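You operate a simulated robot arm through the tools that you are given. There is no shell and no other tool.

You run a simulated robot arm. Do the job below in one go: nothing can be reset, and whatever is moved stays where it is left.

Task
Test the green block's hardness: 40 or more goes on GOOD, softer on REDO.
Fine: slide the carriage out before you lift the block.

The check looks at the end state, three seconds after you hand in, the way a careful person would. Anything else that was tipped, shoved, dropped, spilled or broken makes it a failure.

Robot
A 7-joint arm with a two-finger parallel gripper, fixed in place. Base frame: the origin is at the foot of the arm, x ahead of it, y to its left, z up; the work surface is at about z = 78. Lengths are in cm, angles in rad, forces in N, time in s.
With the tool pointing down near the work surface it reaches from about 22 to 74 cm from the base axis. Its first joint turns from -2.897 to 2.897 rad. Payload 1.57 kg.
The tool frame sits at the grasp point between the pads (the TCP): z along the fingers, y along the line on which they close. The tips reach 3 cm beyond it. Largest opening 11 cm; finger width 2.4, thickness 1.2; the body of the gripper, 4.8 by 11.2 cm, starts 7.8 cm behind the TCP.
Orientation is that of the tool frame in the base frame, as a unit quaternion [x, y, z, w]. With the fingers straight down and closing along the base's y, the tool's x points along the base's -x, its y along +y and its z along -z.

Tools
- The arm moves only by the tool arm_command. Its argument "plan" is a list of rows, each a list of 7 numbers: the turn, a rotation vector about the tool's x, y, z in rad, then the shift along the tool's x, y, z in cm, then the opening, from 0 (shut) to 1 (fully open). In form: [[wx, wy, wz, x, y, z, hand], ...]. A call has 1 to 20 rows; each row shifts and turns the commanded pose from where the row before left it, along the tool's axes as they then stand. Rows are played at 5 a second. More than 5 cm and 0.15 rad between two rows, or a gripper value outside its range, and nothing of the call is played. A pose out of reach is approached as far as the arm can. The call stops where the force on the tool passes 60 N (or 10 N more than at its start, if that is more) or the arm is blocked; 0.2 s more then pass. Each finger travels about 4.5 cm/s and halts on what it meets, pressing with about 26 N; the grip force reading is that of the motor and also rises with nothing between the fingers. The clock runs only during rows and for 0.2 s after the last one: add rows that do not move to give the fingers time. The reply holds the time, the measured pose of the TCP, the force on the tool along the base axes, the opening and the grip force, in the units named above and with some noise, with the torque about the TCP (base axes, N m) and any sound that the robot's microphone picked up.
- Cameras (640 x 400 px; columns grow to the right, rows downward): "scene" is fixed at [39.99, 49.87, 134.63]; the picture's right is [-0.12, 0.99, 0.00], its down [0.69, 0.08, -0.72] and it looks along [-0.72, -0.09, -0.69] (base axes); focal length 214 px, centre (320, 200). "wrist" rides on the gripper at [7, 1.6, -14.1] in the tool frame; the picture's right is [-0.23, 0.97, 0.00], its down [-0.86, -0.20, -0.48] and it looks along [-0.47, -0.11, 0.88] (tool axes); focal length 222 px, centre (320, 200). There is no depth. A picture from a camera that has moved, and an enlarged one, comes with that camera's place and axes in the base frame and with its lens.
- capture(camera): a new picture of that camera. The clock stands still meanwhile.
- move_column(by): slides the trunk up (or, below 0, down) by that many cm; the arm rides with it, the base frame stays. It gives what a move gives, with no picture.
- close_up(camera, box): a new picture of the part [left, top, right, bottom] of that camera's present view, enlarged. The clock stands still meanwhile.
- hand_in(): hands the job in; it is judged then, once.

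Places have to be worked out from the pictures, the camera data and where the tool is seen. Open the gripper and draw the arm clear of the work before you hand the job in, unless the task says otherwise.

The tools are called after "Call:" as a command line: name --pt "numbers of a row" for each row, then --argument value for the rest, lists and objects as JSON in quotes. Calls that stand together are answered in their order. arm_command: Moves the arm, as the interface text tells. Its arguments: {"type":"object","properties":{"plan":{"type":"array","items":{"type":"array","items":{"type":"number"}}}},"required":["plan"]} The other tools are called the same way: move_column (by) slides the trunk up or down; capture (camera) takes a picture; close_up (camera, box) takes an enlarged picture of a part of a camera's view; hand_in () hands the job in.

At the start:

```text
time: 0.0
position: [8.13, 48.26, 117.46]
tcp_rot: [-0.001, 1.0, 0.0, 0.0]
force: [-0.7, 0.0, 0.3]
wrist_torque: [0.02, -0.02, -0.02]
width: 11.02
finger_force: 0.1
trunk travel left (down, up): [-50.0, 9.0]
```

scene: 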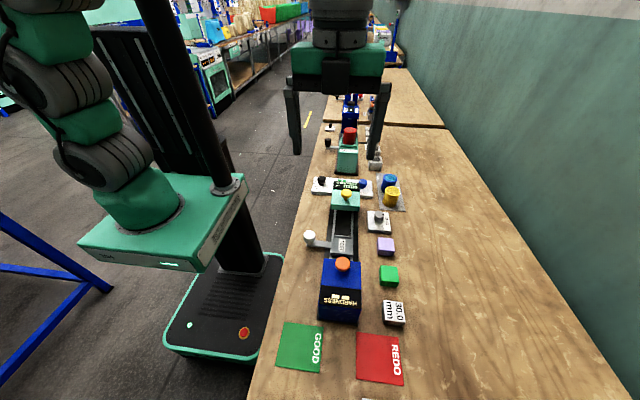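
wrist: 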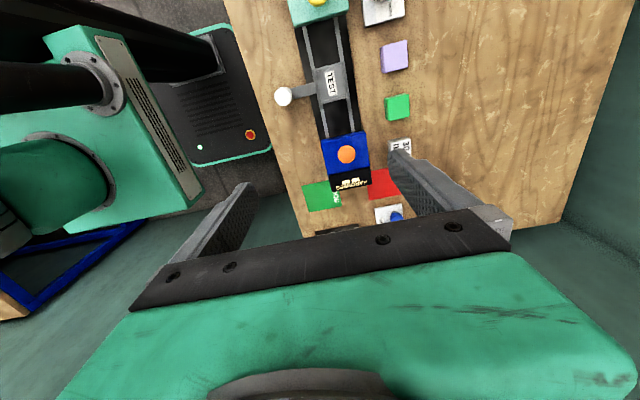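

I start with enlarged views of the work area to identify the tester, its carriage, handle and the green block.

Call:
close_up --camera "scene" --box '[260, 170, 440, 400]'

Call:
close_up --camera "wrist" --box '[240, 0, 460, 240]'

Call:
close_up --camera "scene" --box '[300, 90, 420, 210]'

```text
1.74 times, centred on (350, 285) of scene
camera zoom: at [39.99, 49.87, 134.63], right [-0.12, 0.99, 0.0], down [0.69, 0.08, -0.72], along [-0.72, -0.09, -0.69], focal length 373 px, centre (268, 52)
```

zoom: 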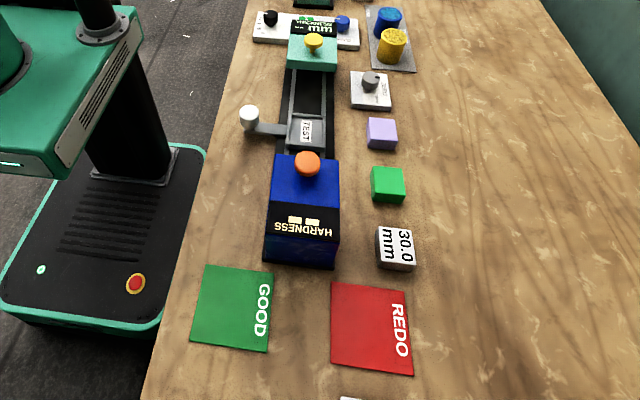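

```text
1.67 times, centred on (350, 120) of wrist
camera zoom: at [1.16, 49.72, 131.66], right [0.23, 0.97, 0.0], down [0.86, -0.2, 0.48], along [0.47, -0.11, -0.88], focal length 370 px, centre (270, 333)
```

zoom: 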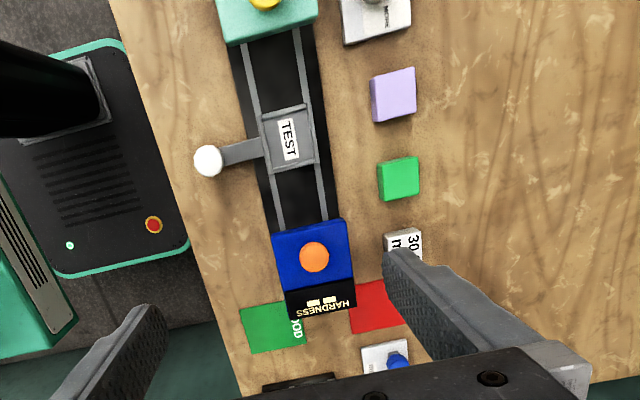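

```text
3.33 times, centred on (360, 150) of scene
camera zoom: at [39.99, 49.87, 134.63], right [-0.12, 0.99, 0.0], down [0.69, 0.08, -0.72], along [-0.72, -0.09, -0.69], focal length 715 px, centre (187, 367)
```

zoom: 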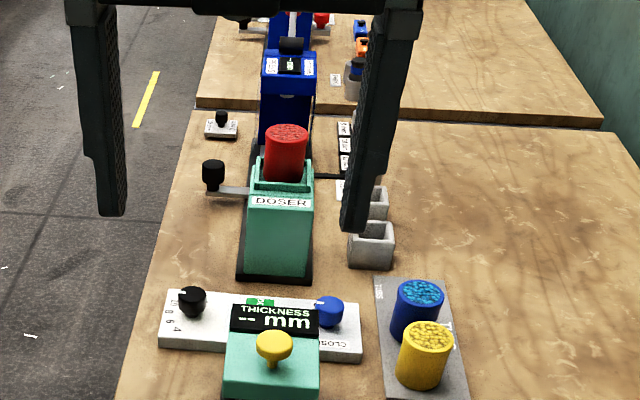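

The bench has a slide rail with a TEST carriage (white handle knob) between a mint thickness station and the blue HARDNESS tester (orange button). I look more closely at the labels and dials before moving.

Call:
close_up --camera "scene" --box '[310, 250, 370, 330]'

Call:
close_up --camera "scene" --box '[295, 175, 410, 260]'

Call:
close_up --camera "wrist" --box '[300, 130, 420, 240]'

Call:
close_up --camera "wrist" --box '[260, 0, 420, 110]'

```text
5.00 times, centred on (340, 290) of scene
camera zoom: at [39.99, 49.87, 134.63], right [-0.12, 0.99, 0.0], down [0.69, 0.08, -0.72], along [-0.72, -0.09, -0.69], focal length 1072 px, centre (220, -250)
```

zoom: 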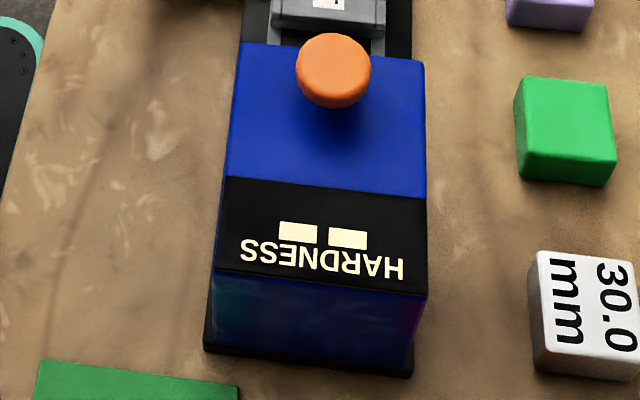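

```text
4.71 times, centred on (352, 218) of scene
camera zoom: at [39.99, 49.87, 134.63], right [-0.12, 0.99, 0.0], down [0.69, 0.08, -0.72], along [-0.72, -0.09, -0.69], focal length 1009 px, centre (167, 118)
```

zoom: 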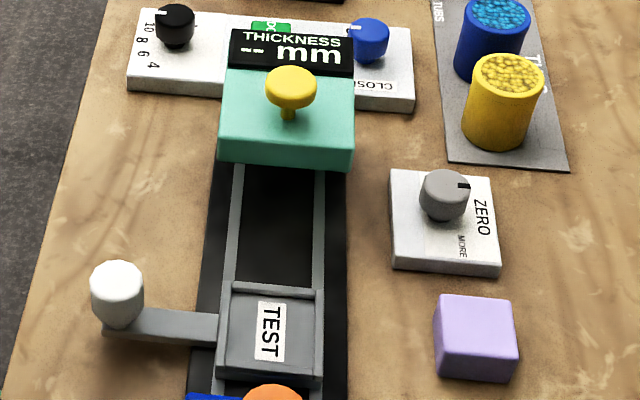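

```text
3.64 times, centred on (360, 185) of wrist
camera zoom: at [1.16, 49.72, 131.66], right [0.23, 0.97, 0.0], down [0.86, -0.2, 0.48], along [0.47, -0.11, -0.88], focal length 808 px, centre (174, 254)
```

zoom: 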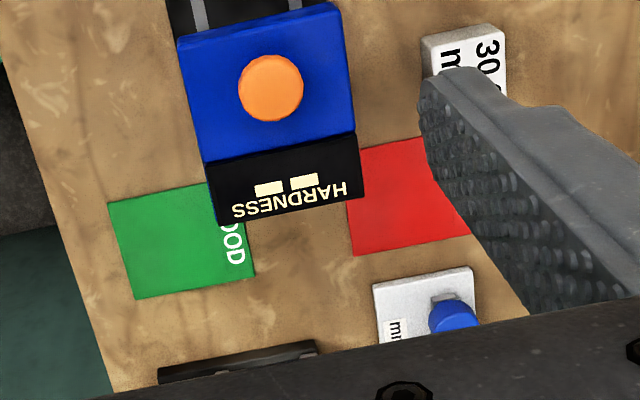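

```text
3.64 times, centred on (340, 55) of wrist
camera zoom: at [1.16, 49.72, 131.66], right [0.23, 0.97, 0.0], down [0.86, -0.2, 0.48], along [0.47, -0.11, -0.88], focal length 808 px, centre (247, 727)
```

zoom: 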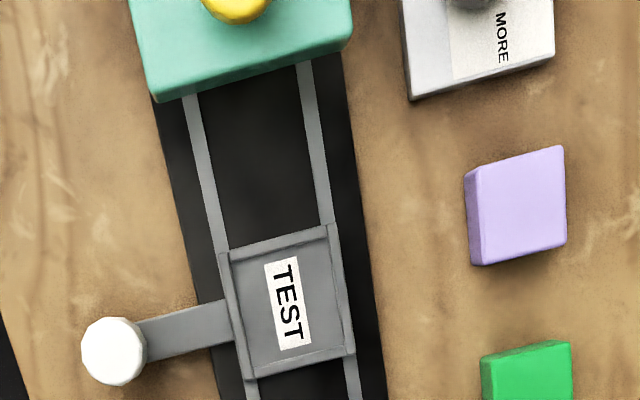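

The carriage's plate is around (2.6, 51.6, z≈81), its knob about (2.5, 42), the orange button about (14.5, 51.5, 91), and the green block about (10, 64.5). I move above the green block to look at it more closely.

Call:
arm_command --pt "0 0 0 -0.5 4.0 0 1" --pt "0 0 0 -0.5 4.0 0 1" --pt "0 0 0 -0.5 4.0 0 1" --pt "0 0 0 -0.4 4.2 0 1" --pt "0 0 0 0 0 4 1" --pt "0 0 0 0 0 4 1" --pt "0 0 0 0 0 4 1" --pt "0 0 0 0 0 0 1"

Call:
capture --camera "wrist"

Call:
capture --camera "scene"

```text
time: 1.8
position: [9.66, 61.51, 105.95]
tcp_rot: [0.0, 1.0, 0.003, 0.0]
force: [-0.5, -1.0, 0.8]
wrist_torque: [0.09, 0.01, -0.01]
width: 11.01
finger_force: 0.0
out of reach, approached as far as the arm can: row 4, 5, 6
trunk travel left (down, up): [-50.0, 9.0]
```

```text
taken
camera wrist: at [2.81, 62.79, 120.24], right [0.23, 0.97, 0.01], down [0.86, -0.2, 0.48], along [0.47, -0.1, -0.88], focal length 222 px, centre (320, 200)
```

wrist: 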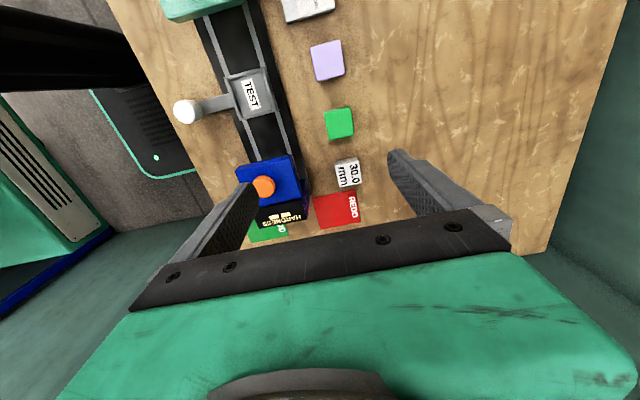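

```text
taken
```

scene: 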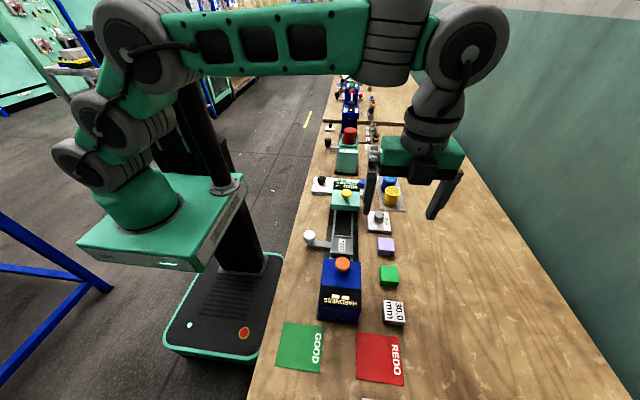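

The high pose was at the reach limit; the gripper is now at (9.7, 61.5, 106) and the block appears at about (10.1, 64.7). I zoom in on the block and on the carriage to get sizes and orientation.

Call:
close_up --camera "wrist" --box '[300, 90, 380, 140]'

Call:
close_up --camera "wrist" --box '[170, 40, 330, 140]'

Call:
close_up --camera "wrist" --box '[220, 140, 380, 240]'

Call:
close_up --camera "scene" --box '[365, 255, 415, 295]'

```text
8.00 times, centred on (340, 115) of wrist
camera zoom: at [2.81, 62.79, 120.24], right [0.23, 0.97, 0.01], down [0.86, -0.2, 0.48], along [0.47, -0.1, -0.88], focal length 1777 px, centre (160, 880)
```

zoom: 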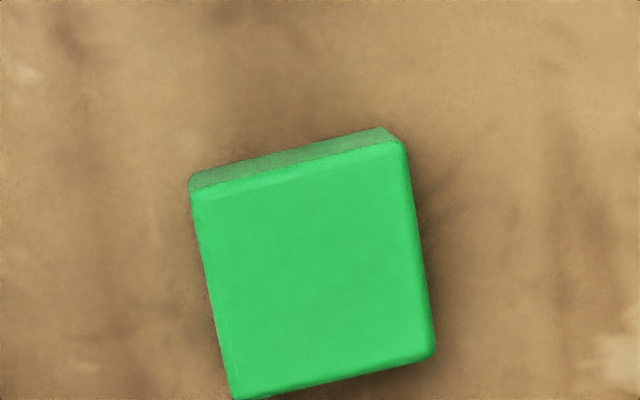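

```text
4.00 times, centred on (250, 90) of wrist
camera zoom: at [2.81, 62.79, 120.24], right [0.23, 0.97, 0.01], down [0.86, -0.2, 0.48], along [0.47, -0.1, -0.88], focal length 888 px, centre (600, 640)
```

zoom: 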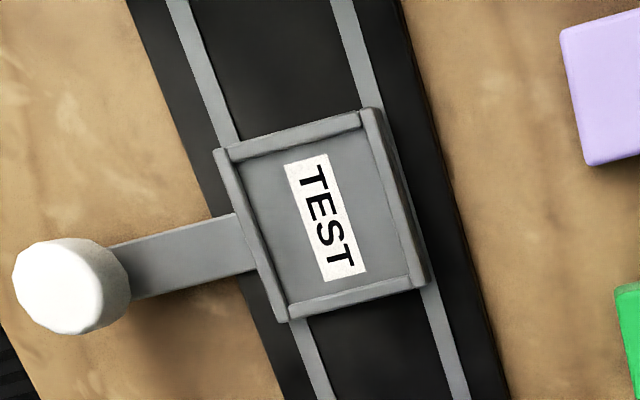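

```text
4.00 times, centred on (300, 190) of wrist
camera zoom: at [2.81, 62.79, 120.24], right [0.23, 0.97, 0.01], down [0.86, -0.2, 0.48], along [0.47, -0.1, -0.88], focal length 888 px, centre (400, 240)
```

zoom: 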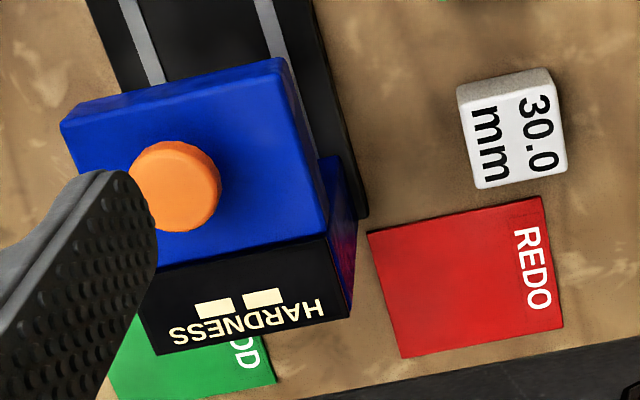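

```text
10.00 times, centred on (390, 275) of scene
camera zoom: at [39.99, 49.87, 134.63], right [-0.12, 0.99, 0.0], down [0.69, 0.08, -0.72], along [-0.72, -0.09, -0.69], focal length 2145 px, centre (-380, -550)
```

zoom: 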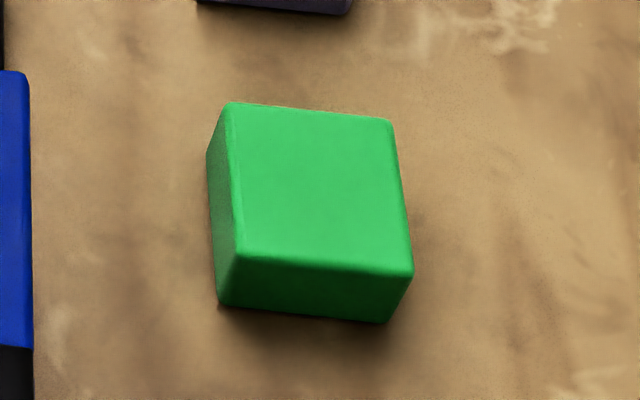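

The block is aligned with the axes, about 4.3 cm square and 3 cm tall, top at z≈81, centred about (10.25, 64.75). I go down to z≈92 above it and look again.

Call:
arm_command --pt "0 0 0 0 0 4 1" --pt "0 0 0 0 0 4 1" --pt "0 0 0 -0.3 1.6 3 1" --pt "0 0 0 -0.3 1.6 3 1" --pt "0 0 0 0 0 0 1" --pt "0 0 0 0 0 0 1"

Call:
capture --camera "wrist"

Call:
capture --camera "scene"

```text
time: 3.2
position: [10.33, 64.95, 91.71]
tcp_rot: [0.0, 1.0, 0.0, 0.0]
force: [-0.1, -0.8, 0.0]
wrist_torque: [0.01, -0.02, -0.02]
width: 11.01
finger_force: 0.1
trunk travel left (down, up): [-50.0, 9.0]
```

```text
taken
camera wrist: at [3.28, 66.39, 105.86], right [0.23, 0.97, 0.0], down [0.86, -0.2, 0.48], along [0.47, -0.11, -0.88], focal length 222 px, centre (320, 200)
```

wrist: 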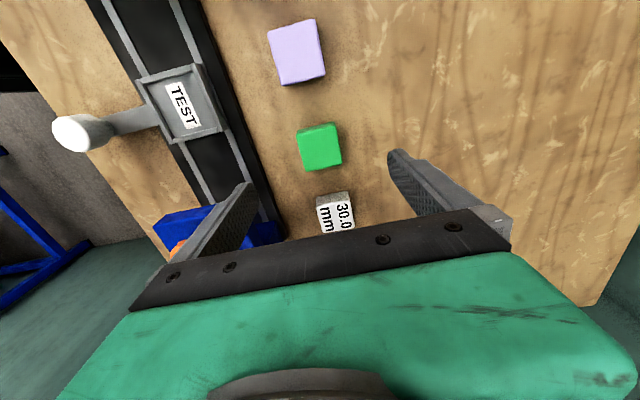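

```text
taken
```

scene: 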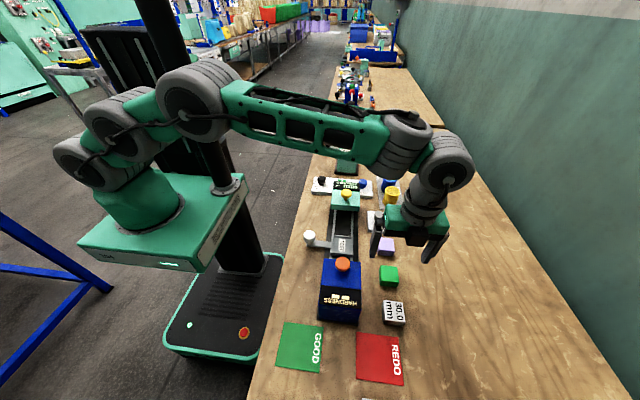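

The tool is now straight above the block area. I enlarge the wrist view of the block and the tray for a precise fix.

Call:
close_up --camera "wrist" --box '[270, 100, 370, 180]'

Call:
close_up --camera "wrist" --box '[40, 40, 240, 180]'

```text
5.00 times, centred on (320, 140) of wrist
camera zoom: at [3.28, 66.39, 105.86], right [0.23, 0.97, 0.0], down [0.86, -0.2, 0.48], along [0.47, -0.11, -0.88], focal length 1111 px, centre (320, 500)
```

zoom: 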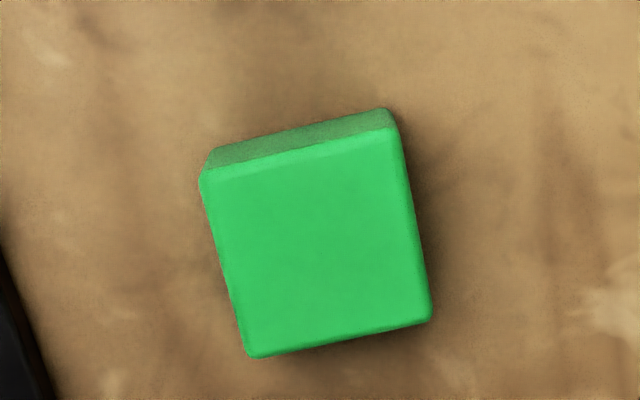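

```text
2.86 times, centred on (140, 110) of wrist
camera zoom: at [3.28, 66.39, 105.86], right [0.23, 0.97, 0.0], down [0.86, -0.2, 0.48], along [0.47, -0.11, -0.88], focal length 635 px, centre (834, 457)
```

zoom: 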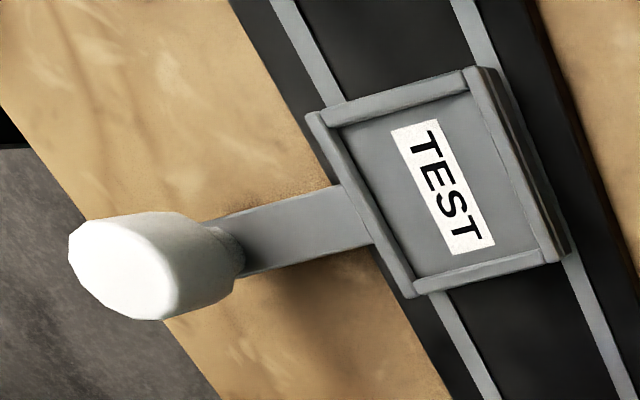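

From this view the block centre is (10.1, 64.8), nearly under the tool at (10.3, 64.85). I descend to z≈82 with the fingers straddling it and close.

Call:
arm_command --pt "0 0 0 0.17 0 3.2 1" --pt "0 0 0 0 0 3.2 1" --pt "0 0 0 0 0 2.3 1" --pt "0 0 0 0 0 1.0 1" --pt "0 0 0 0 0 0 1" --pt "0 0 0 0 0 0 1"

Call:
capture --camera "wrist"

Call:
close_up --camera "scene" --box '[340, 190, 460, 310]'

```text
time: 4.6
position: [10.11, 65.15, 82.03]
tcp_rot: [0.0, 1.0, 0.0, 0.0]
force: [-0.8, 0.2, 0.7]
wrist_torque: [0.01, -0.04, 0.0]
width: 11.01
finger_force: 0.1
trunk travel left (down, up): [-50.0, 9.0]
```

```text
taken
camera wrist: at [3.17, 66.46, 96.19], right [0.23, 0.97, 0.0], down [0.86, -0.2, 0.48], along [0.47, -0.11, -0.88], focal length 222 px, centre (320, 200)
```

wrist: 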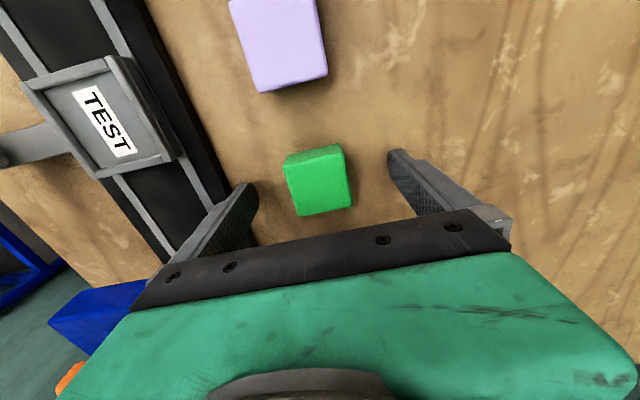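

```text
3.33 times, centred on (400, 250) of scene
camera zoom: at [39.99, 49.87, 134.63], right [-0.12, 0.99, 0.0], down [0.69, 0.08, -0.72], along [-0.72, -0.09, -0.69], focal length 715 px, centre (53, 33)
```

zoom: 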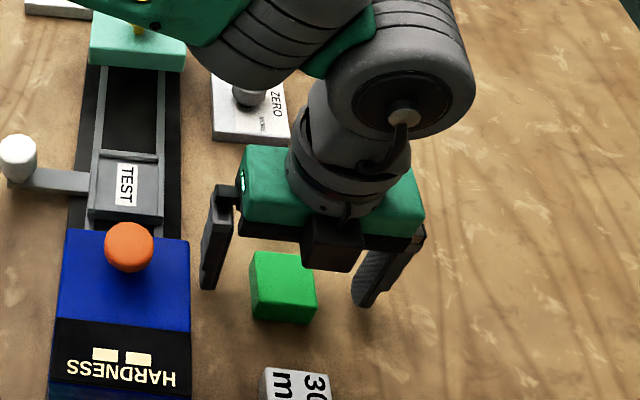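

The block sits between the fingers, centred within a couple of millimetres. I close the gripper.

Call:
arm_command --pt "0 0 0 0 0 0 0.3" --pt "0 0 0 0 0 0 0.3" --pt "0 0 0 0 0 0 0.3" --pt "0 0 0 0 0 0 0.3" --pt "0 0 0 0 0 0 0.3" --pt "0 0 0 0 0 0 0.3"

Call:
capture --camera "wrist"

```text
time: 6.0
position: [10.16, 65.12, 82.03]
tcp_rot: [0.0, 1.0, 0.0, 0.0]
force: [0.2, 0.1, -0.1]
wrist_torque: [-0.03, 0.0, -0.01]
width: 4.41
finger_force: 25.9
trunk travel left (down, up): [-50.0, 9.0]
```

```text
taken
camera wrist: at [3.17, 66.46, 96.2], right [0.23, 0.97, 0.0], down [0.86, -0.2, 0.48], along [0.47, -0.11, -0.88], focal length 222 px, centre (320, 200)
```

wrist: 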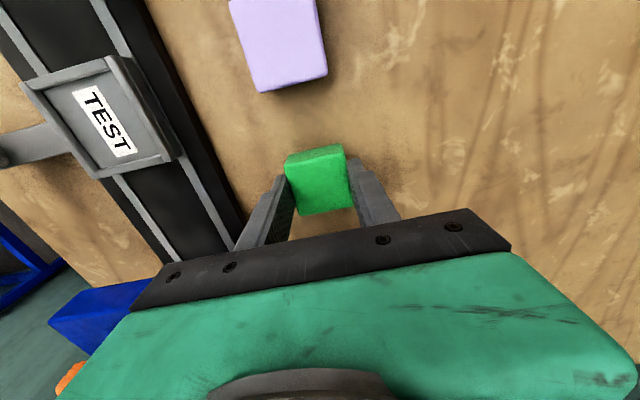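

The block is held (4.41 cm wide, 25.9 N). I lift it about 10 cm, move back in x, then across to above the carriage tray.

Call:
arm_command --pt "0 0 0 0 0 -2 0.3" --pt "0 0 0 0 0 -4 0.3" --pt "0 0 0 0 0 -4 0.3" --pt "0 0 0 3.8 0 0 0.3" --pt "0 0 0 3.8 0 0 0.3" --pt "0 0 0 0 -3.3 0 0.3" --pt "0 0 0 0 -3.3 0 0.3" --pt "0 0 0 0 -3.3 0 0.3" --pt "0 0 0 0 -3.2 0 0.3" --pt "0 0 0 0 0 0 0.3" --pt "0 0 0 0 0 0 0.3"

Call:
capture --camera "wrist"

Call:
capture --camera "scene"

```text
time: 8.4
position: [2.46, 51.95, 92.15]
tcp_rot: [-0.001, 1.0, 0.0, 0.0]
force: [0.0, 1.1, -0.1]
wrist_torque: [-0.02, -0.01, -0.03]
width: 4.45
finger_force: 26.0
trunk travel left (down, up): [-50.0, 9.0]
```

```text
taken
camera wrist: at [-4.55, 53.35, 106.16], right [0.23, 0.97, 0.0], down [0.86, -0.2, 0.48], along [0.47, -0.11, -0.88], focal length 222 px, centre (320, 200)
```

wrist: 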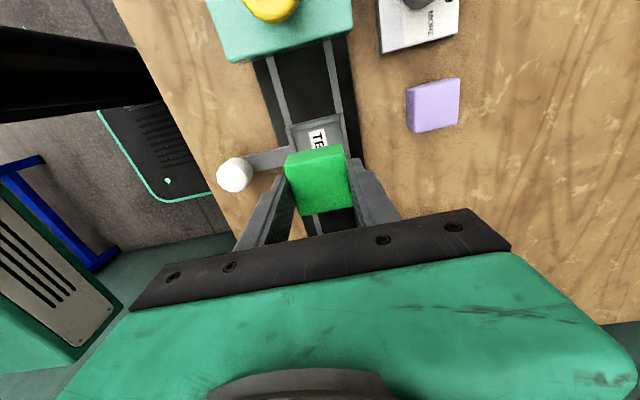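

```text
taken
```

scene: 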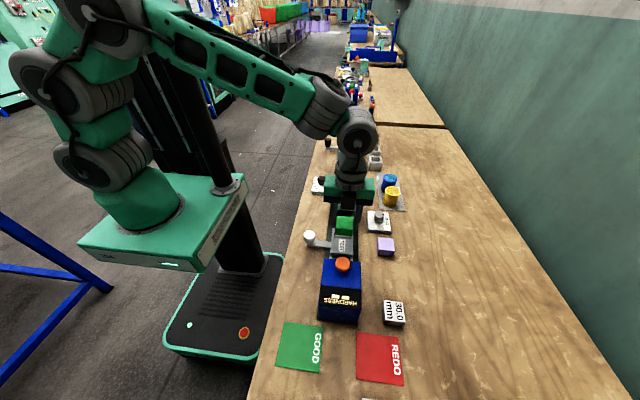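

The block hangs above the carriage. I enlarge both views to check the alignment with the tray.

Call:
close_up --camera "wrist" --box '[200, 90, 400, 240]'

Call:
close_up --camera "scene" --box '[290, 190, 410, 290]'

```text
2.67 times, centred on (300, 165) of wrist
camera zoom: at [-4.55, 53.35, 106.16], right [0.23, 0.97, 0.0], down [0.86, -0.2, 0.48], along [0.47, -0.11, -0.88], focal length 592 px, centre (373, 293)
```

zoom: 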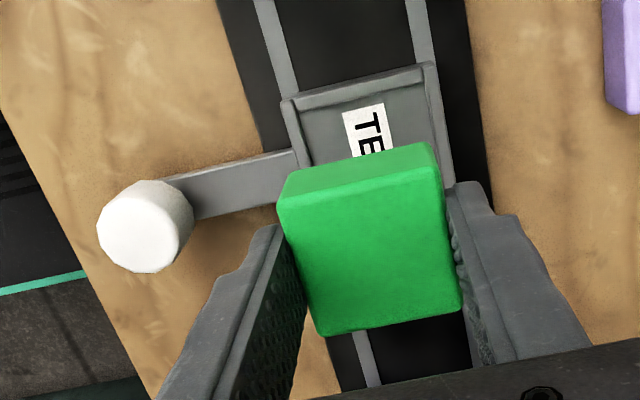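

```text
4.00 times, centred on (350, 240) of scene
camera zoom: at [39.99, 49.87, 134.63], right [-0.12, 0.99, 0.0], down [0.69, 0.08, -0.72], along [-0.72, -0.09, -0.69], focal length 858 px, centre (200, 40)
```

zoom: 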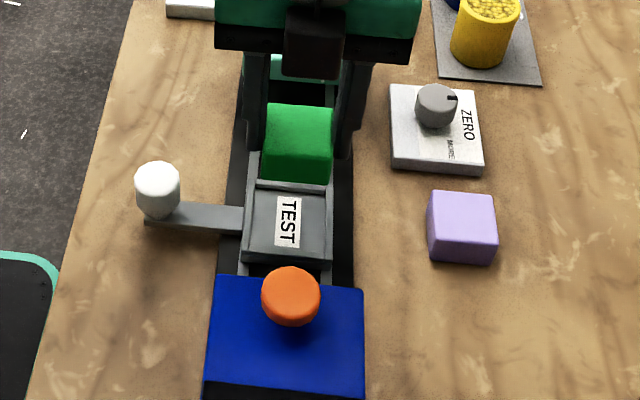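

The tray centre comes out at about (2.4, 51.75), right under the held block. I lower to about 1 cm above the tray floor.

Call:
arm_command --pt "0 0 0 0 0 2.5 0.3" --pt "0 0 0 0 0 2.5 0.3" --pt "0 0 0 0 0 1.2 0.3" --pt "0 0 0 0 0 0 0.3" --pt "0 0 0 0 0 0 0.3"

Call:
close_up --camera "scene" --box '[300, 200, 390, 270]'

Call:
close_up --camera "wrist" --box '[220, 110, 420, 240]'

```text
time: 9.6
position: [2.4, 52.02, 85.73]
tcp_rot: [0.001, 1.0, -0.001, 0.0]
force: [-1.0, 1.0, -0.5]
wrist_torque: [0.03, 0.02, -0.01]
width: 4.44
finger_force: 25.9
trunk travel left (down, up): [-50.0, 9.0]
```

```text
5.71 times, centred on (345, 235) of scene
camera zoom: at [39.99, 49.87, 134.63], right [-0.12, 0.99, 0.0], down [0.69, 0.08, -0.72], along [-0.72, -0.09, -0.69], focal length 1226 px, centre (177, 0)
```

zoom: 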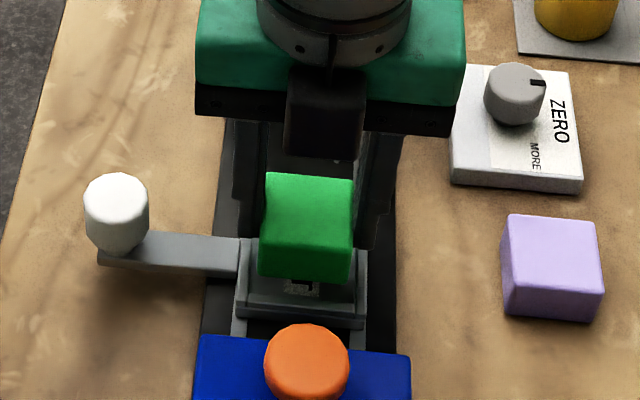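

```text
3.08 times, centred on (320, 175) of wrist
camera zoom: at [-4.48, 53.31, 99.96], right [0.23, 0.97, 0.0], down [0.86, -0.2, 0.48], along [0.47, -0.11, -0.88], focal length 684 px, centre (320, 277)
```

zoom: 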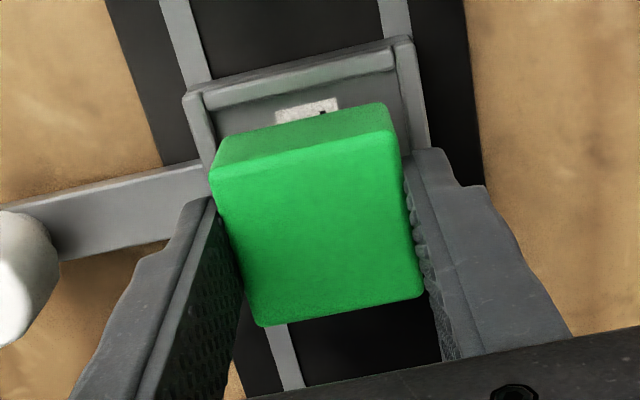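

The block is centred in y; I shift it 0.15 cm back in x to centre it in the tray and lower gently.

Call:
arm_command --pt "0 0 0 0.15 0 0.3 0.3" --pt "0 0 0 0 0 0.2 0.3" --pt "0 0 0 0 0 0.1 0.3" --pt "0 0 0 0 0 0 0.3"

```text
time: 10.6
position: [2.35, 51.95, 85.19]
tcp_rot: [0.0, 1.0, 0.0, 0.0]
force: [-0.5, -0.2, -0.3]
wrist_torque: [0.0, -0.01, 0.02]
width: 4.46
finger_force: 25.8
trunk travel left (down, up): [-50.0, 9.0]
```

No contact yet at z=85.19, so I continue down in small steps.

Call:
arm_command --pt "0 0 0 0 0 0.15 0.3" --pt "0 0 0 0 0 0.1 0.3" --pt "0 0 0 0 0 0 0.3"

Call:
close_up --camera "scene" --box '[310, 215, 380, 265]'

```text
time: 11.4
position: [2.36, 51.98, 84.96]
tcp_rot: [0.0, 1.0, 0.0, 0.0]
force: [-0.3, 0.3, -0.1]
wrist_torque: [0.01, 0.03, 0.01]
width: 4.46
finger_force: 25.9
trunk travel left (down, up): [-50.0, 9.0]
```

```text
8.00 times, centred on (345, 240) of scene
camera zoom: at [39.99, 49.87, 134.63], right [-0.12, 0.99, 0.0], down [0.69, 0.08, -0.72], along [-0.72, -0.09, -0.69], focal length 1716 px, centre (120, -120)
```

zoom: 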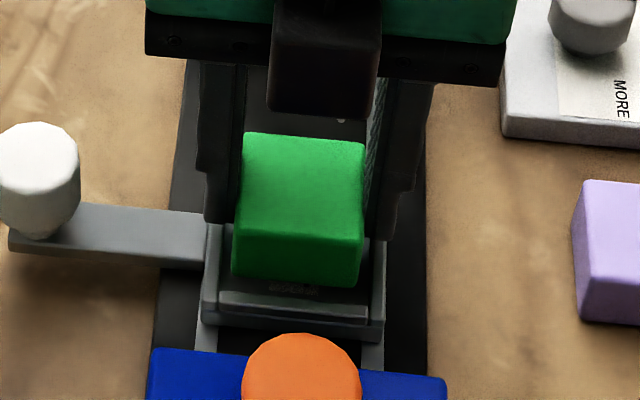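

Still no contact; the block bottom looks a few millimetres above the tray floor. I keep lowering carefully.

Call:
arm_command --pt "0 0 0 0 0 0.1 0.3" --pt "0 0 0 0 0 0.1 0.3" --pt "0 0 0 0 0 0 0.3"

```text
time: 12.2
position: [2.35, 51.98, 84.74]
tcp_rot: [0.001, 1.0, 0.0, 0.0]
force: [0.1, 0.4, -0.8]
wrist_torque: [-0.01, 0.03, 0.0]
width: 4.42
finger_force: 25.7
trunk travel left (down, up): [-50.0, 9.0]
```

The force is still about zero at z=84.74, so I go down another 0.2 cm.

Call:
arm_command --pt "0 0 0 0 0 0.1 0.3" --pt "0 0 0 0 0 0.1 0.3" --pt "0 0 0 0 0 0 0.3"

Call:
close_up --camera "wrist" --box '[240, 110, 400, 220]'

```text
time: 13.0
position: [2.39, 51.9, 84.56]
tcp_rot: [-0.001, 1.0, 0.0, 0.0]
force: [-0.1, -0.2, 0.3]
wrist_torque: [-0.01, 0.0, -0.01]
width: 4.46
finger_force: 26.0
trunk travel left (down, up): [-50.0, 9.0]
```

```text
3.64 times, centred on (320, 165) of wrist
camera zoom: at [-4.58, 53.32, 98.74], right [0.23, 0.97, 0.0], down [0.86, -0.2, 0.48], along [0.47, -0.11, -0.88], focal length 808 px, centre (320, 327)
```

zoom: 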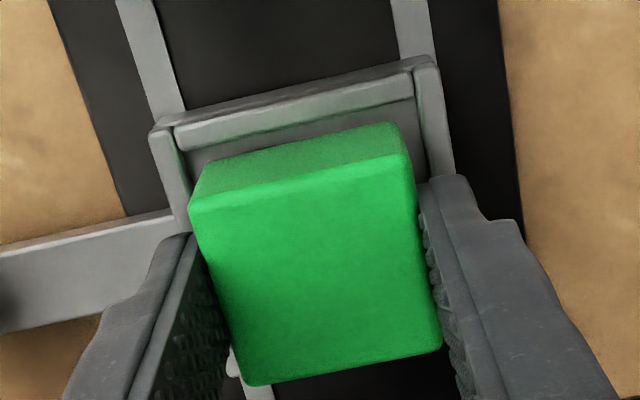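

Still free. I continue in small steps while watching the vertical force.

Call:
arm_command --pt "0 0 0 0 0 0.1 0.3" --pt "0 0 0 0 0 0.1 0.3" --pt "0 0 0 0 0 0 0.3"

Call:
close_up --camera "scene" --box '[320, 220, 370, 260]'

```text
time: 13.8
position: [2.25, 52.02, 84.39]
tcp_rot: [0.0, 1.0, 0.001, 0.0]
force: [0.3, -1.1, 3.8]
wrist_torque: [-0.06, 0.0, 0.01]
width: 4.43
finger_force: 25.9
trunk travel left (down, up): [-50.0, 9.0]
```

```text
10.00 times, centred on (345, 240) of scene
camera zoom: at [39.99, 49.87, 134.63], right [-0.12, 0.99, 0.0], down [0.69, 0.08, -0.72], along [-0.72, -0.09, -0.69], focal length 2145 px, centre (70, -200)
```

zoom: 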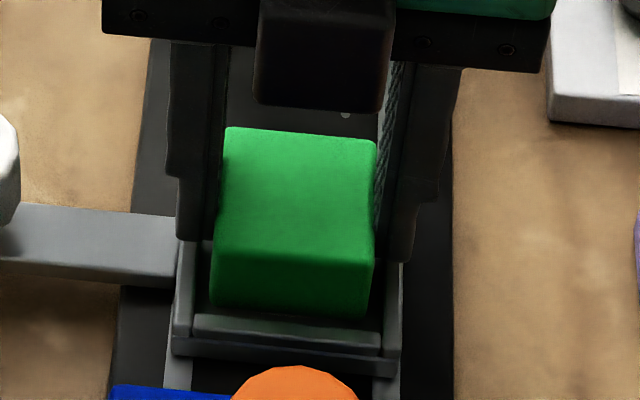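

Contact: 3.8 N upward at z≈84.4, the block rests on the tray floor. I open the fingers modestly and go straight up.

Call:
arm_command --pt "0 0 0 0 0 0 0.55" --pt "0 0 0 0 0 0 0.55" --pt "0 0 0 0 0 0 0.55" --pt "0 0 0 0 0 -1 0.55" --pt "0 0 0 0 0 -3 0.55" --pt "0 0 0 0 0 -4 0.55" --pt "0 0 0 0 0 -4 0.55" --pt "0 0 0 0 0 0 0.55"

Call:
capture --camera "wrist"

Call:
close_up --camera "scene" --box '[300, 200, 400, 280]'

```text
time: 15.6
position: [2.4, 51.98, 96.49]
tcp_rot: [0.0, 1.0, 0.0, -0.001]
force: [0.2, 0.3, 0.5]
wrist_torque: [0.01, 0.02, 0.02]
width: 6.04
finger_force: 0.0
trunk travel left (down, up): [-50.0, 9.0]
```

```text
taken
camera wrist: at [-4.61, 53.3, 110.56], right [0.23, 0.97, 0.0], down [0.86, -0.2, 0.48], along [0.47, -0.11, -0.88], focal length 222 px, centre (320, 200)
```

wrist: 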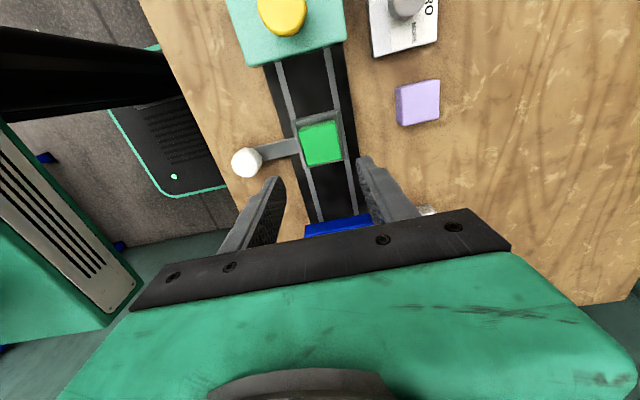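

```text
5.00 times, centred on (350, 240) of scene
camera zoom: at [39.99, 49.87, 134.63], right [-0.12, 0.99, 0.0], down [0.69, 0.08, -0.72], along [-0.72, -0.09, -0.69], focal length 1072 px, centre (170, 0)
```

zoom: 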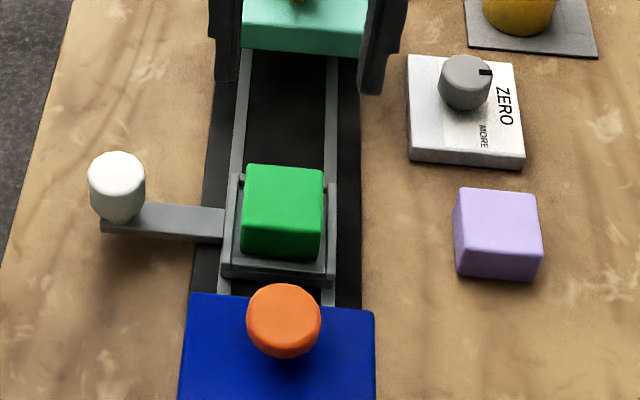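

The block sits properly in the tray. Next I locate the white handle knob precisely.

Call:
close_up --camera "wrist" --box '[215, 100, 355, 200]'

Call:
close_up --camera "scene" --box '[295, 220, 345, 260]'

```text
4.00 times, centred on (285, 150) of wrist
camera zoom: at [-4.61, 53.3, 110.56], right [0.23, 0.97, 0.0], down [0.86, -0.2, 0.48], along [0.47, -0.11, -0.88], focal length 888 px, centre (460, 400)
```

zoom: 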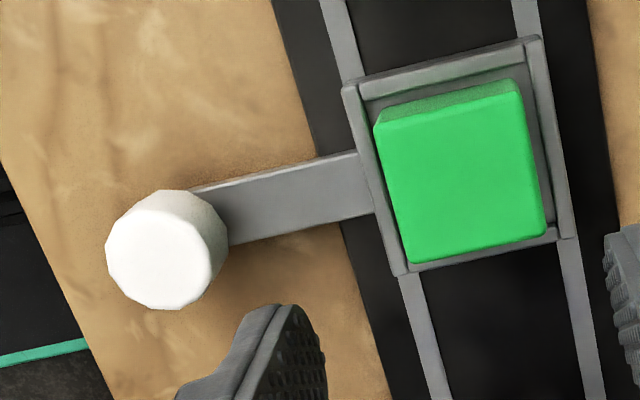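

```text
10.00 times, centred on (320, 240) of scene
camera zoom: at [39.99, 49.87, 134.63], right [-0.12, 0.99, 0.0], down [0.69, 0.08, -0.72], along [-0.72, -0.09, -0.69], focal length 2145 px, centre (320, -200)
```

zoom: 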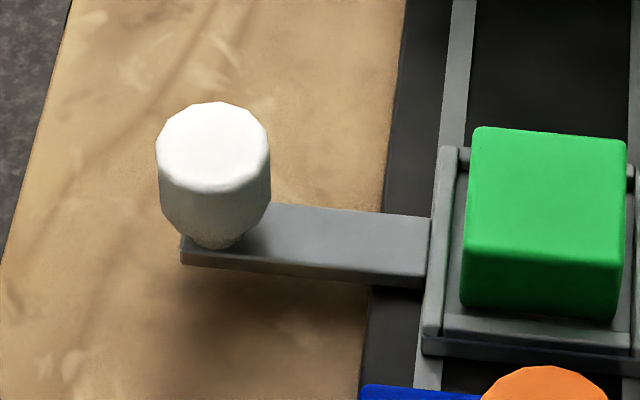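

The knob's top is at about (2.2, 42.05, 84.1), about 3.3 cm across. I move above it at safe height and turn the hand 90° so the fingers straddle it along x.

Call:
arm_command --pt "0 0 0 0.1 -3.3 0 0.55" --pt "0 0 0 0.1 -3.3 0 0.55" --pt "0 0 0 0 -3.3 0 0.55" --pt "0 0 0.1428 0 0 0 0.55" --pt "0 0 0.1428 0 0 0 0.55" --pt "0 0 0.1428 0 0 0 0.55" --pt "0 0 0.1428 0 0 0 0.55" --pt "0 0 0.1428 0 0 0 0.55" --pt "0 0 0.1428 0 0 0 0.55" --pt "0 0 0.1428 0 0 0 0.55" --pt "0 0 0.1428 0 0 0 0.55" --pt "0 0 0.1428 0 0 0 0.55" --pt "0 0 0.1428 0 0 0 0.55" --pt "0 0 0.1428 0 0 0 0.55" --pt "0 0 0 0 0 0 0.55" --pt "0 0 0 0 0 0 0.55"

Call:
capture --camera "wrist"

Call:
capture --camera "scene"

```text
time: 19.0
position: [2.63, 42.71, 97.15]
tcp_rot: [0.628, 0.778, 0.004, 0.005]
force: [-0.5, -0.2, 0.3]
wrist_torque: [-0.02, 0.01, 0.02]
width: 6.04
finger_force: 0.2
out of reach, approached as far as the arm can: row 13, 14
trunk travel left (down, up): [-50.0, 9.0]
```

```text
taken
camera wrist: at [2.54, 49.59, 111.34], right [1.0, -0.02, 0.01], down [-0.02, -0.88, 0.48], along [0.0, -0.48, -0.88], focal length 222 px, centre (320, 200)
```

wrist: 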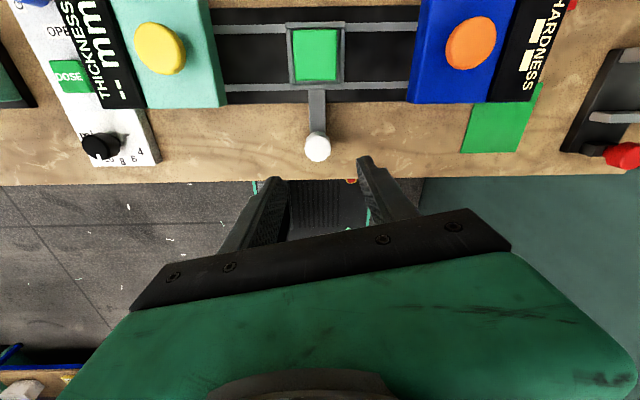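

```text
taken
```

scene: 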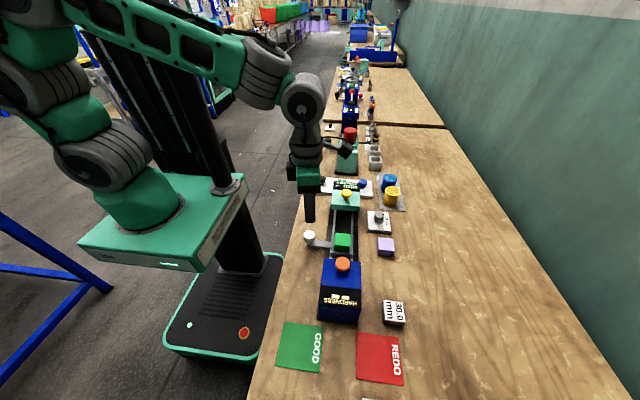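

The hand turned about 78° before the wrist limit, which is enough, and this view shows the tester display well. I back off a few degrees for margin, centre over the knob at (2.3, 42.15), and descend partway.

Call:
arm_command --pt "0 0 -0.06 0 0 0 0.55" --pt "0 0 0 -0.35 -0.41 0 0.55" --pt "0 0 0 0 0 3 0.55" --pt "0 0 0 0 0 3 0.55" --pt "0 0 0 0 0 0 0.55" --pt "0 0 0 0 0 0 0.55"

Call:
capture --camera "wrist"

Call:
close_up --camera "scene" --box '[280, 180, 380, 260]'

```text
time: 20.4
position: [2.34, 42.24, 91.2]
tcp_rot: [0.603, 0.798, 0.004, 0.005]
force: [0.5, 0.2, -0.4]
wrist_torque: [0.03, 0.03, 0.0]
width: 6.06
finger_force: 0.1
trunk travel left (down, up): [-50.0, 9.0]
```

```text
taken
camera wrist: at [1.88, 49.12, 105.36], right [1.0, 0.04, 0.01], down [0.03, -0.88, 0.48], along [0.03, -0.48, -0.88], focal length 222 px, centre (320, 200)
```

wrist: 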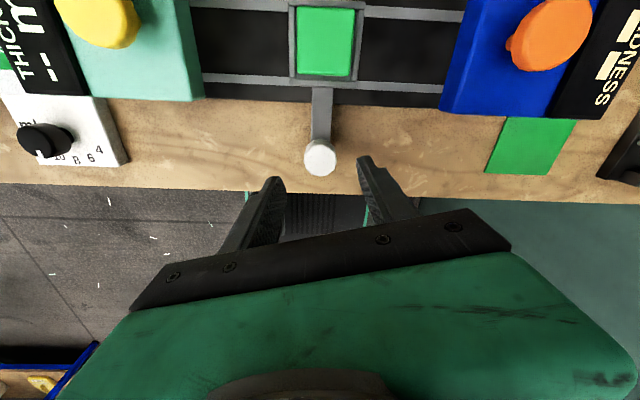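

```text
5.00 times, centred on (330, 220) of scene
camera zoom: at [39.99, 49.87, 134.63], right [-0.12, 0.99, 0.0], down [0.69, 0.08, -0.72], along [-0.72, -0.09, -0.69], focal length 1072 px, centre (270, 100)
```

zoom: 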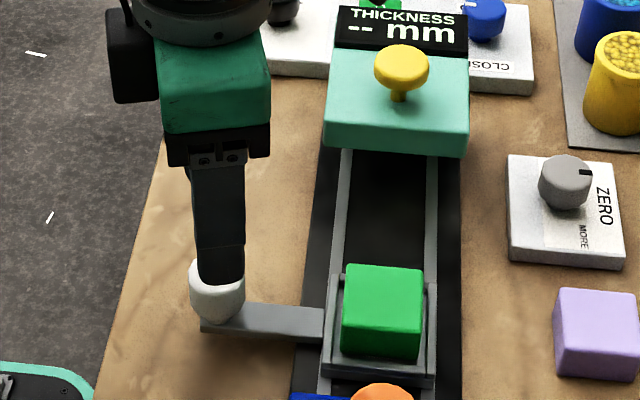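

The knob is centred between the fingers. I descend to z≈85.3 so the pads sit beside the knob's upper part, then close to about 4 cm.

Call:
arm_command --pt "0 0 0 0 0 2 0.55" --pt "0 0 0 0 0 2 0.55" --pt "0 0 0 0 0 1.5 0.55" --pt "0 0 0 0 0 0.4 0.55" --pt "0 0 0 0 0 0 0.55" --pt "0 0 0 0 0 0 0.55"

Call:
capture --camera "wrist"

Call:
close_up --camera "scene" --box '[280, 200, 360, 264]'

```text
time: 21.8
position: [2.3, 42.18, 85.17]
tcp_rot: [0.604, 0.797, 0.004, 0.006]
force: [0.0, -0.4, -1.0]
wrist_torque: [-0.02, 0.01, -0.01]
width: 6.04
finger_force: 0.1
trunk travel left (down, up): [-50.0, 9.0]
```

```text
taken
camera wrist: at [1.94, 49.13, 99.42], right [1.0, 0.04, 0.01], down [0.03, -0.88, 0.48], along [0.03, -0.48, -0.88], focal length 222 px, centre (320, 200)
```

wrist: 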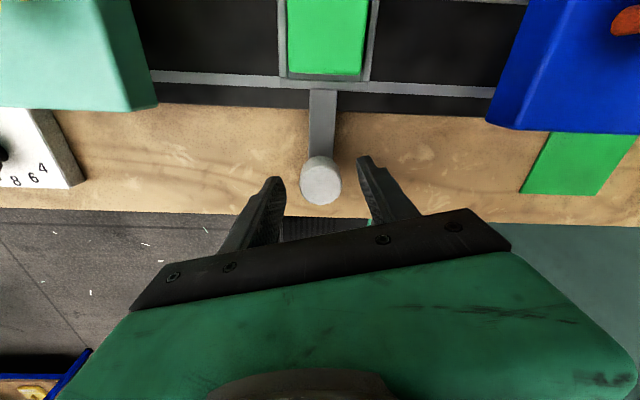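

```text
6.25 times, centred on (320, 232) of scene
camera zoom: at [39.99, 49.87, 134.63], right [-0.12, 0.99, 0.0], down [0.69, 0.08, -0.72], along [-0.72, -0.09, -0.69], focal length 1340 px, centre (320, 0)
```

zoom: 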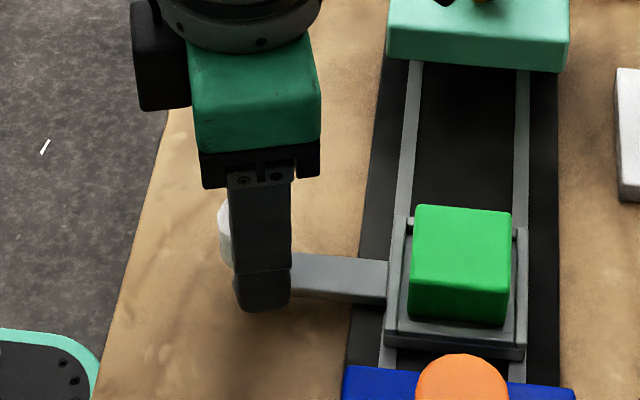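

The pads straddle the knob. I close to about 3.85 cm as a loose cage and push the carriage 4 cm in +x gently, to see how it moves.

Call:
arm_command --pt "0 0 0 0 0 0 0.35" --pt "0 0 0 0 0 0 0.35" --pt "0 0 0 0 0 0 0.35" --pt "0 0 0 -0.216 0.77 0 0.35" --pt "0 0 0 -0.216 0.77 0 0.35" --pt "0 0 0 -0.216 0.77 0 0.35" --pt "0 0 0 -0.216 0.77 0 0.35" --pt "0 0 0 -0.216 0.77 0 0.35" --pt "0 0 0 0 0 0 0.35"

Call:
capture --camera "wrist"

Call:
close_up --camera "scene" --box '[280, 200, 400, 296]'

```text
time: 23.8
position: [6.47, 42.19, 85.42]
tcp_rot: [0.604, 0.797, 0.005, 0.006]
force: [-1.8, -0.8, 0.5]
wrist_torque: [-0.04, 0.01, -0.01]
width: 3.92
finger_force: 0.4
trunk travel left (down, up): [-50.0, 9.0]
```

```text
taken
camera wrist: at [6.02, 49.11, 99.51], right [1.0, 0.04, 0.01], down [0.03, -0.88, 0.48], along [0.03, -0.48, -0.88], focal length 222 px, centre (320, 200)
```

wrist: 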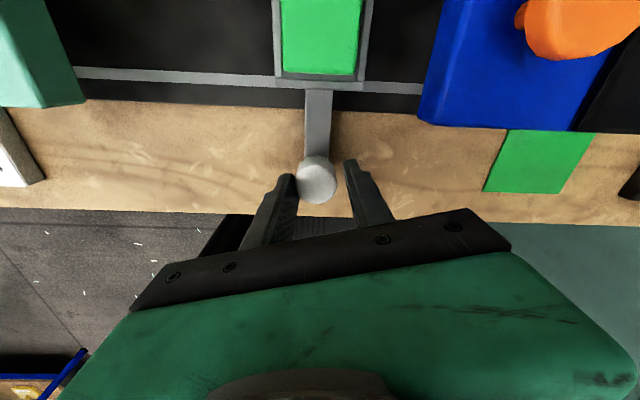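

```text
4.17 times, centred on (340, 248) of scene
camera zoom: at [39.99, 49.87, 134.63], right [-0.12, 0.99, 0.0], down [0.69, 0.08, -0.72], along [-0.72, -0.09, -0.69], focal length 894 px, centre (237, 0)
```

zoom: 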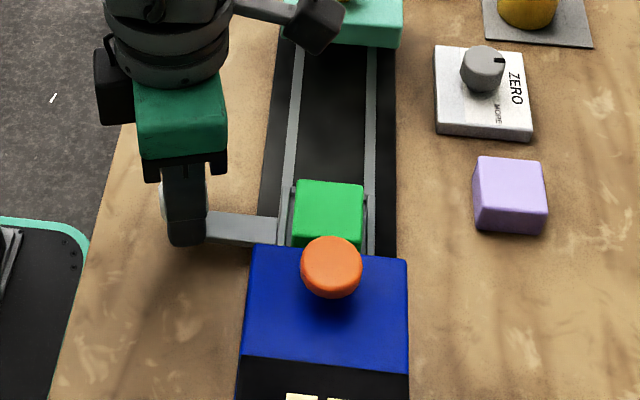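

The carriage slides smoothly with under 2 N and the block stays seated. I push on toward the tester in the same way.

Call:
arm_command --pt "0 0 0 -0.216 0.77 0.01 0.35" --pt "0 0 0 -0.216 0.77 0.01 0.35" --pt "0 0 0 -0.216 0.77 0.01 0.35" --pt "0 0 0 -0.216 0.77 0.01 0.35" --pt "0 0 0 -0.216 0.77 0.01 0.35" --pt "0 0 0 0 0 0 0.35"

Call:
capture --camera "wrist"

Call:
close_up --camera "scene" --box '[280, 220, 400, 316]'

```text
time: 25.2
position: [10.46, 42.27, 85.31]
tcp_rot: [0.603, 0.797, 0.004, 0.005]
force: [-1.0, 0.0, 0.6]
wrist_torque: [-0.01, 0.02, 0.0]
width: 3.94
finger_force: 0.4
trunk travel left (down, up): [-50.0, 9.0]
```

```text
taken
camera wrist: at [10.01, 49.08, 99.43], right [1.0, 0.04, 0.01], down [0.03, -0.88, 0.48], along [0.03, -0.48, -0.88], focal length 222 px, centre (320, 200)
```

wrist: 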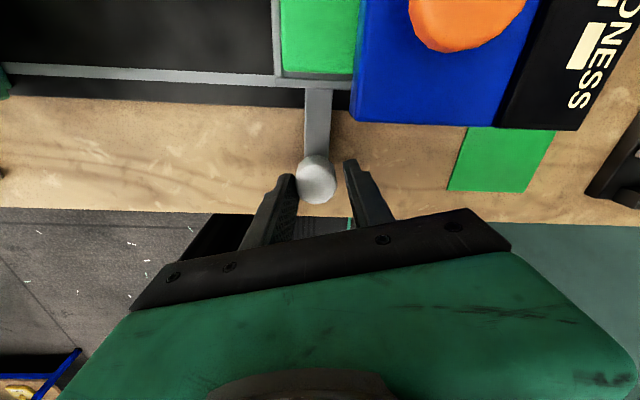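

```text
4.17 times, centred on (340, 268) of scene
camera zoom: at [39.99, 49.87, 134.63], right [-0.12, 0.99, 0.0], down [0.69, 0.08, -0.72], along [-0.72, -0.09, -0.69], focal length 894 px, centre (237, -83)
```

zoom: 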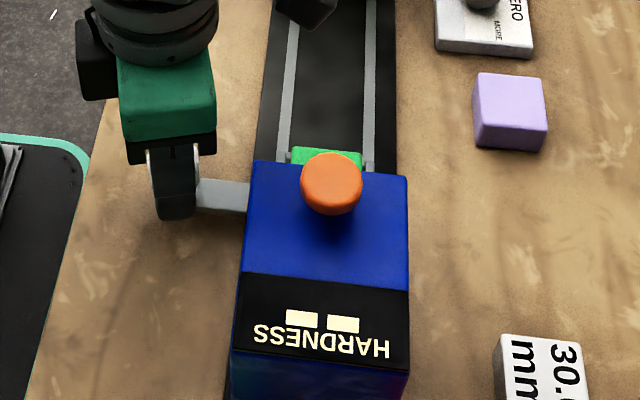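

The carriage and block are entering the tester without resistance. I continue more slowly.

Call:
arm_command --pt "0 0 0 -0.135 0.481 0.01 0.35" --pt "0 0 0 -0.135 0.481 0.01 0.35" --pt "0 0 0 -0.135 0.481 0.01 0.35" --pt "0 0 0 -0.135 0.481 0.01 0.35" --pt "0 0 0 -0.135 0.481 0.01 0.35" --pt "0 0 0 0 0 0 0.35"

Call:
capture --camera "wrist"

Call:
close_up --camera "scene" --box '[280, 220, 400, 316]'

```text
time: 26.6
position: [12.94, 42.24, 85.21]
tcp_rot: [0.604, 0.797, 0.004, 0.005]
force: [-0.7, 0.7, -0.2]
wrist_torque: [-0.04, -0.01, -0.03]
width: 3.94
finger_force: 0.5
trunk travel left (down, up): [-50.0, 9.0]
```

```text
taken
camera wrist: at [12.47, 49.11, 99.43], right [1.0, 0.04, 0.01], down [0.03, -0.88, 0.48], along [0.03, -0.48, -0.88], focal length 222 px, centre (320, 200)
```

wrist: 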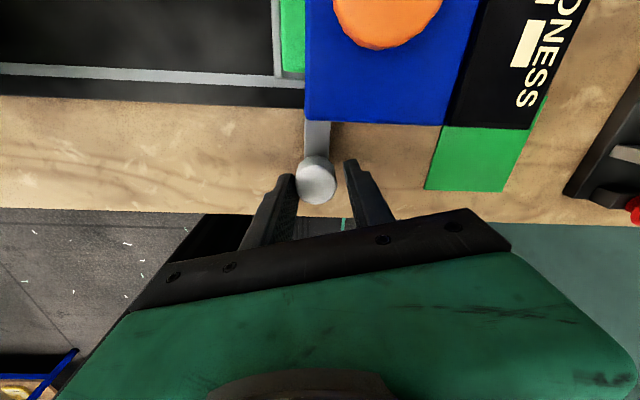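

```text
4.17 times, centred on (340, 268) of scene
camera zoom: at [39.99, 49.87, 134.63], right [-0.12, 0.99, 0.0], down [0.69, 0.08, -0.72], along [-0.72, -0.09, -0.69], focal length 894 px, centre (237, -83)
```

zoom: 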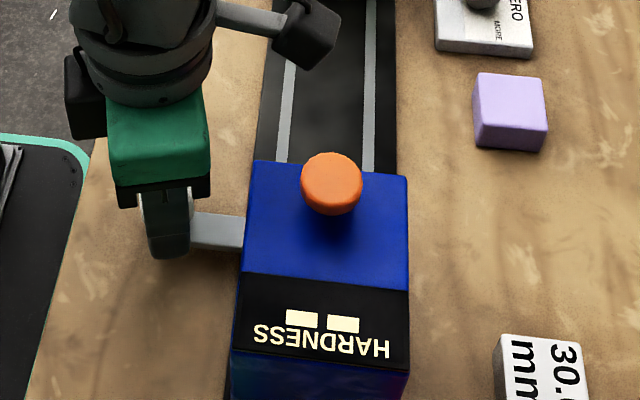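

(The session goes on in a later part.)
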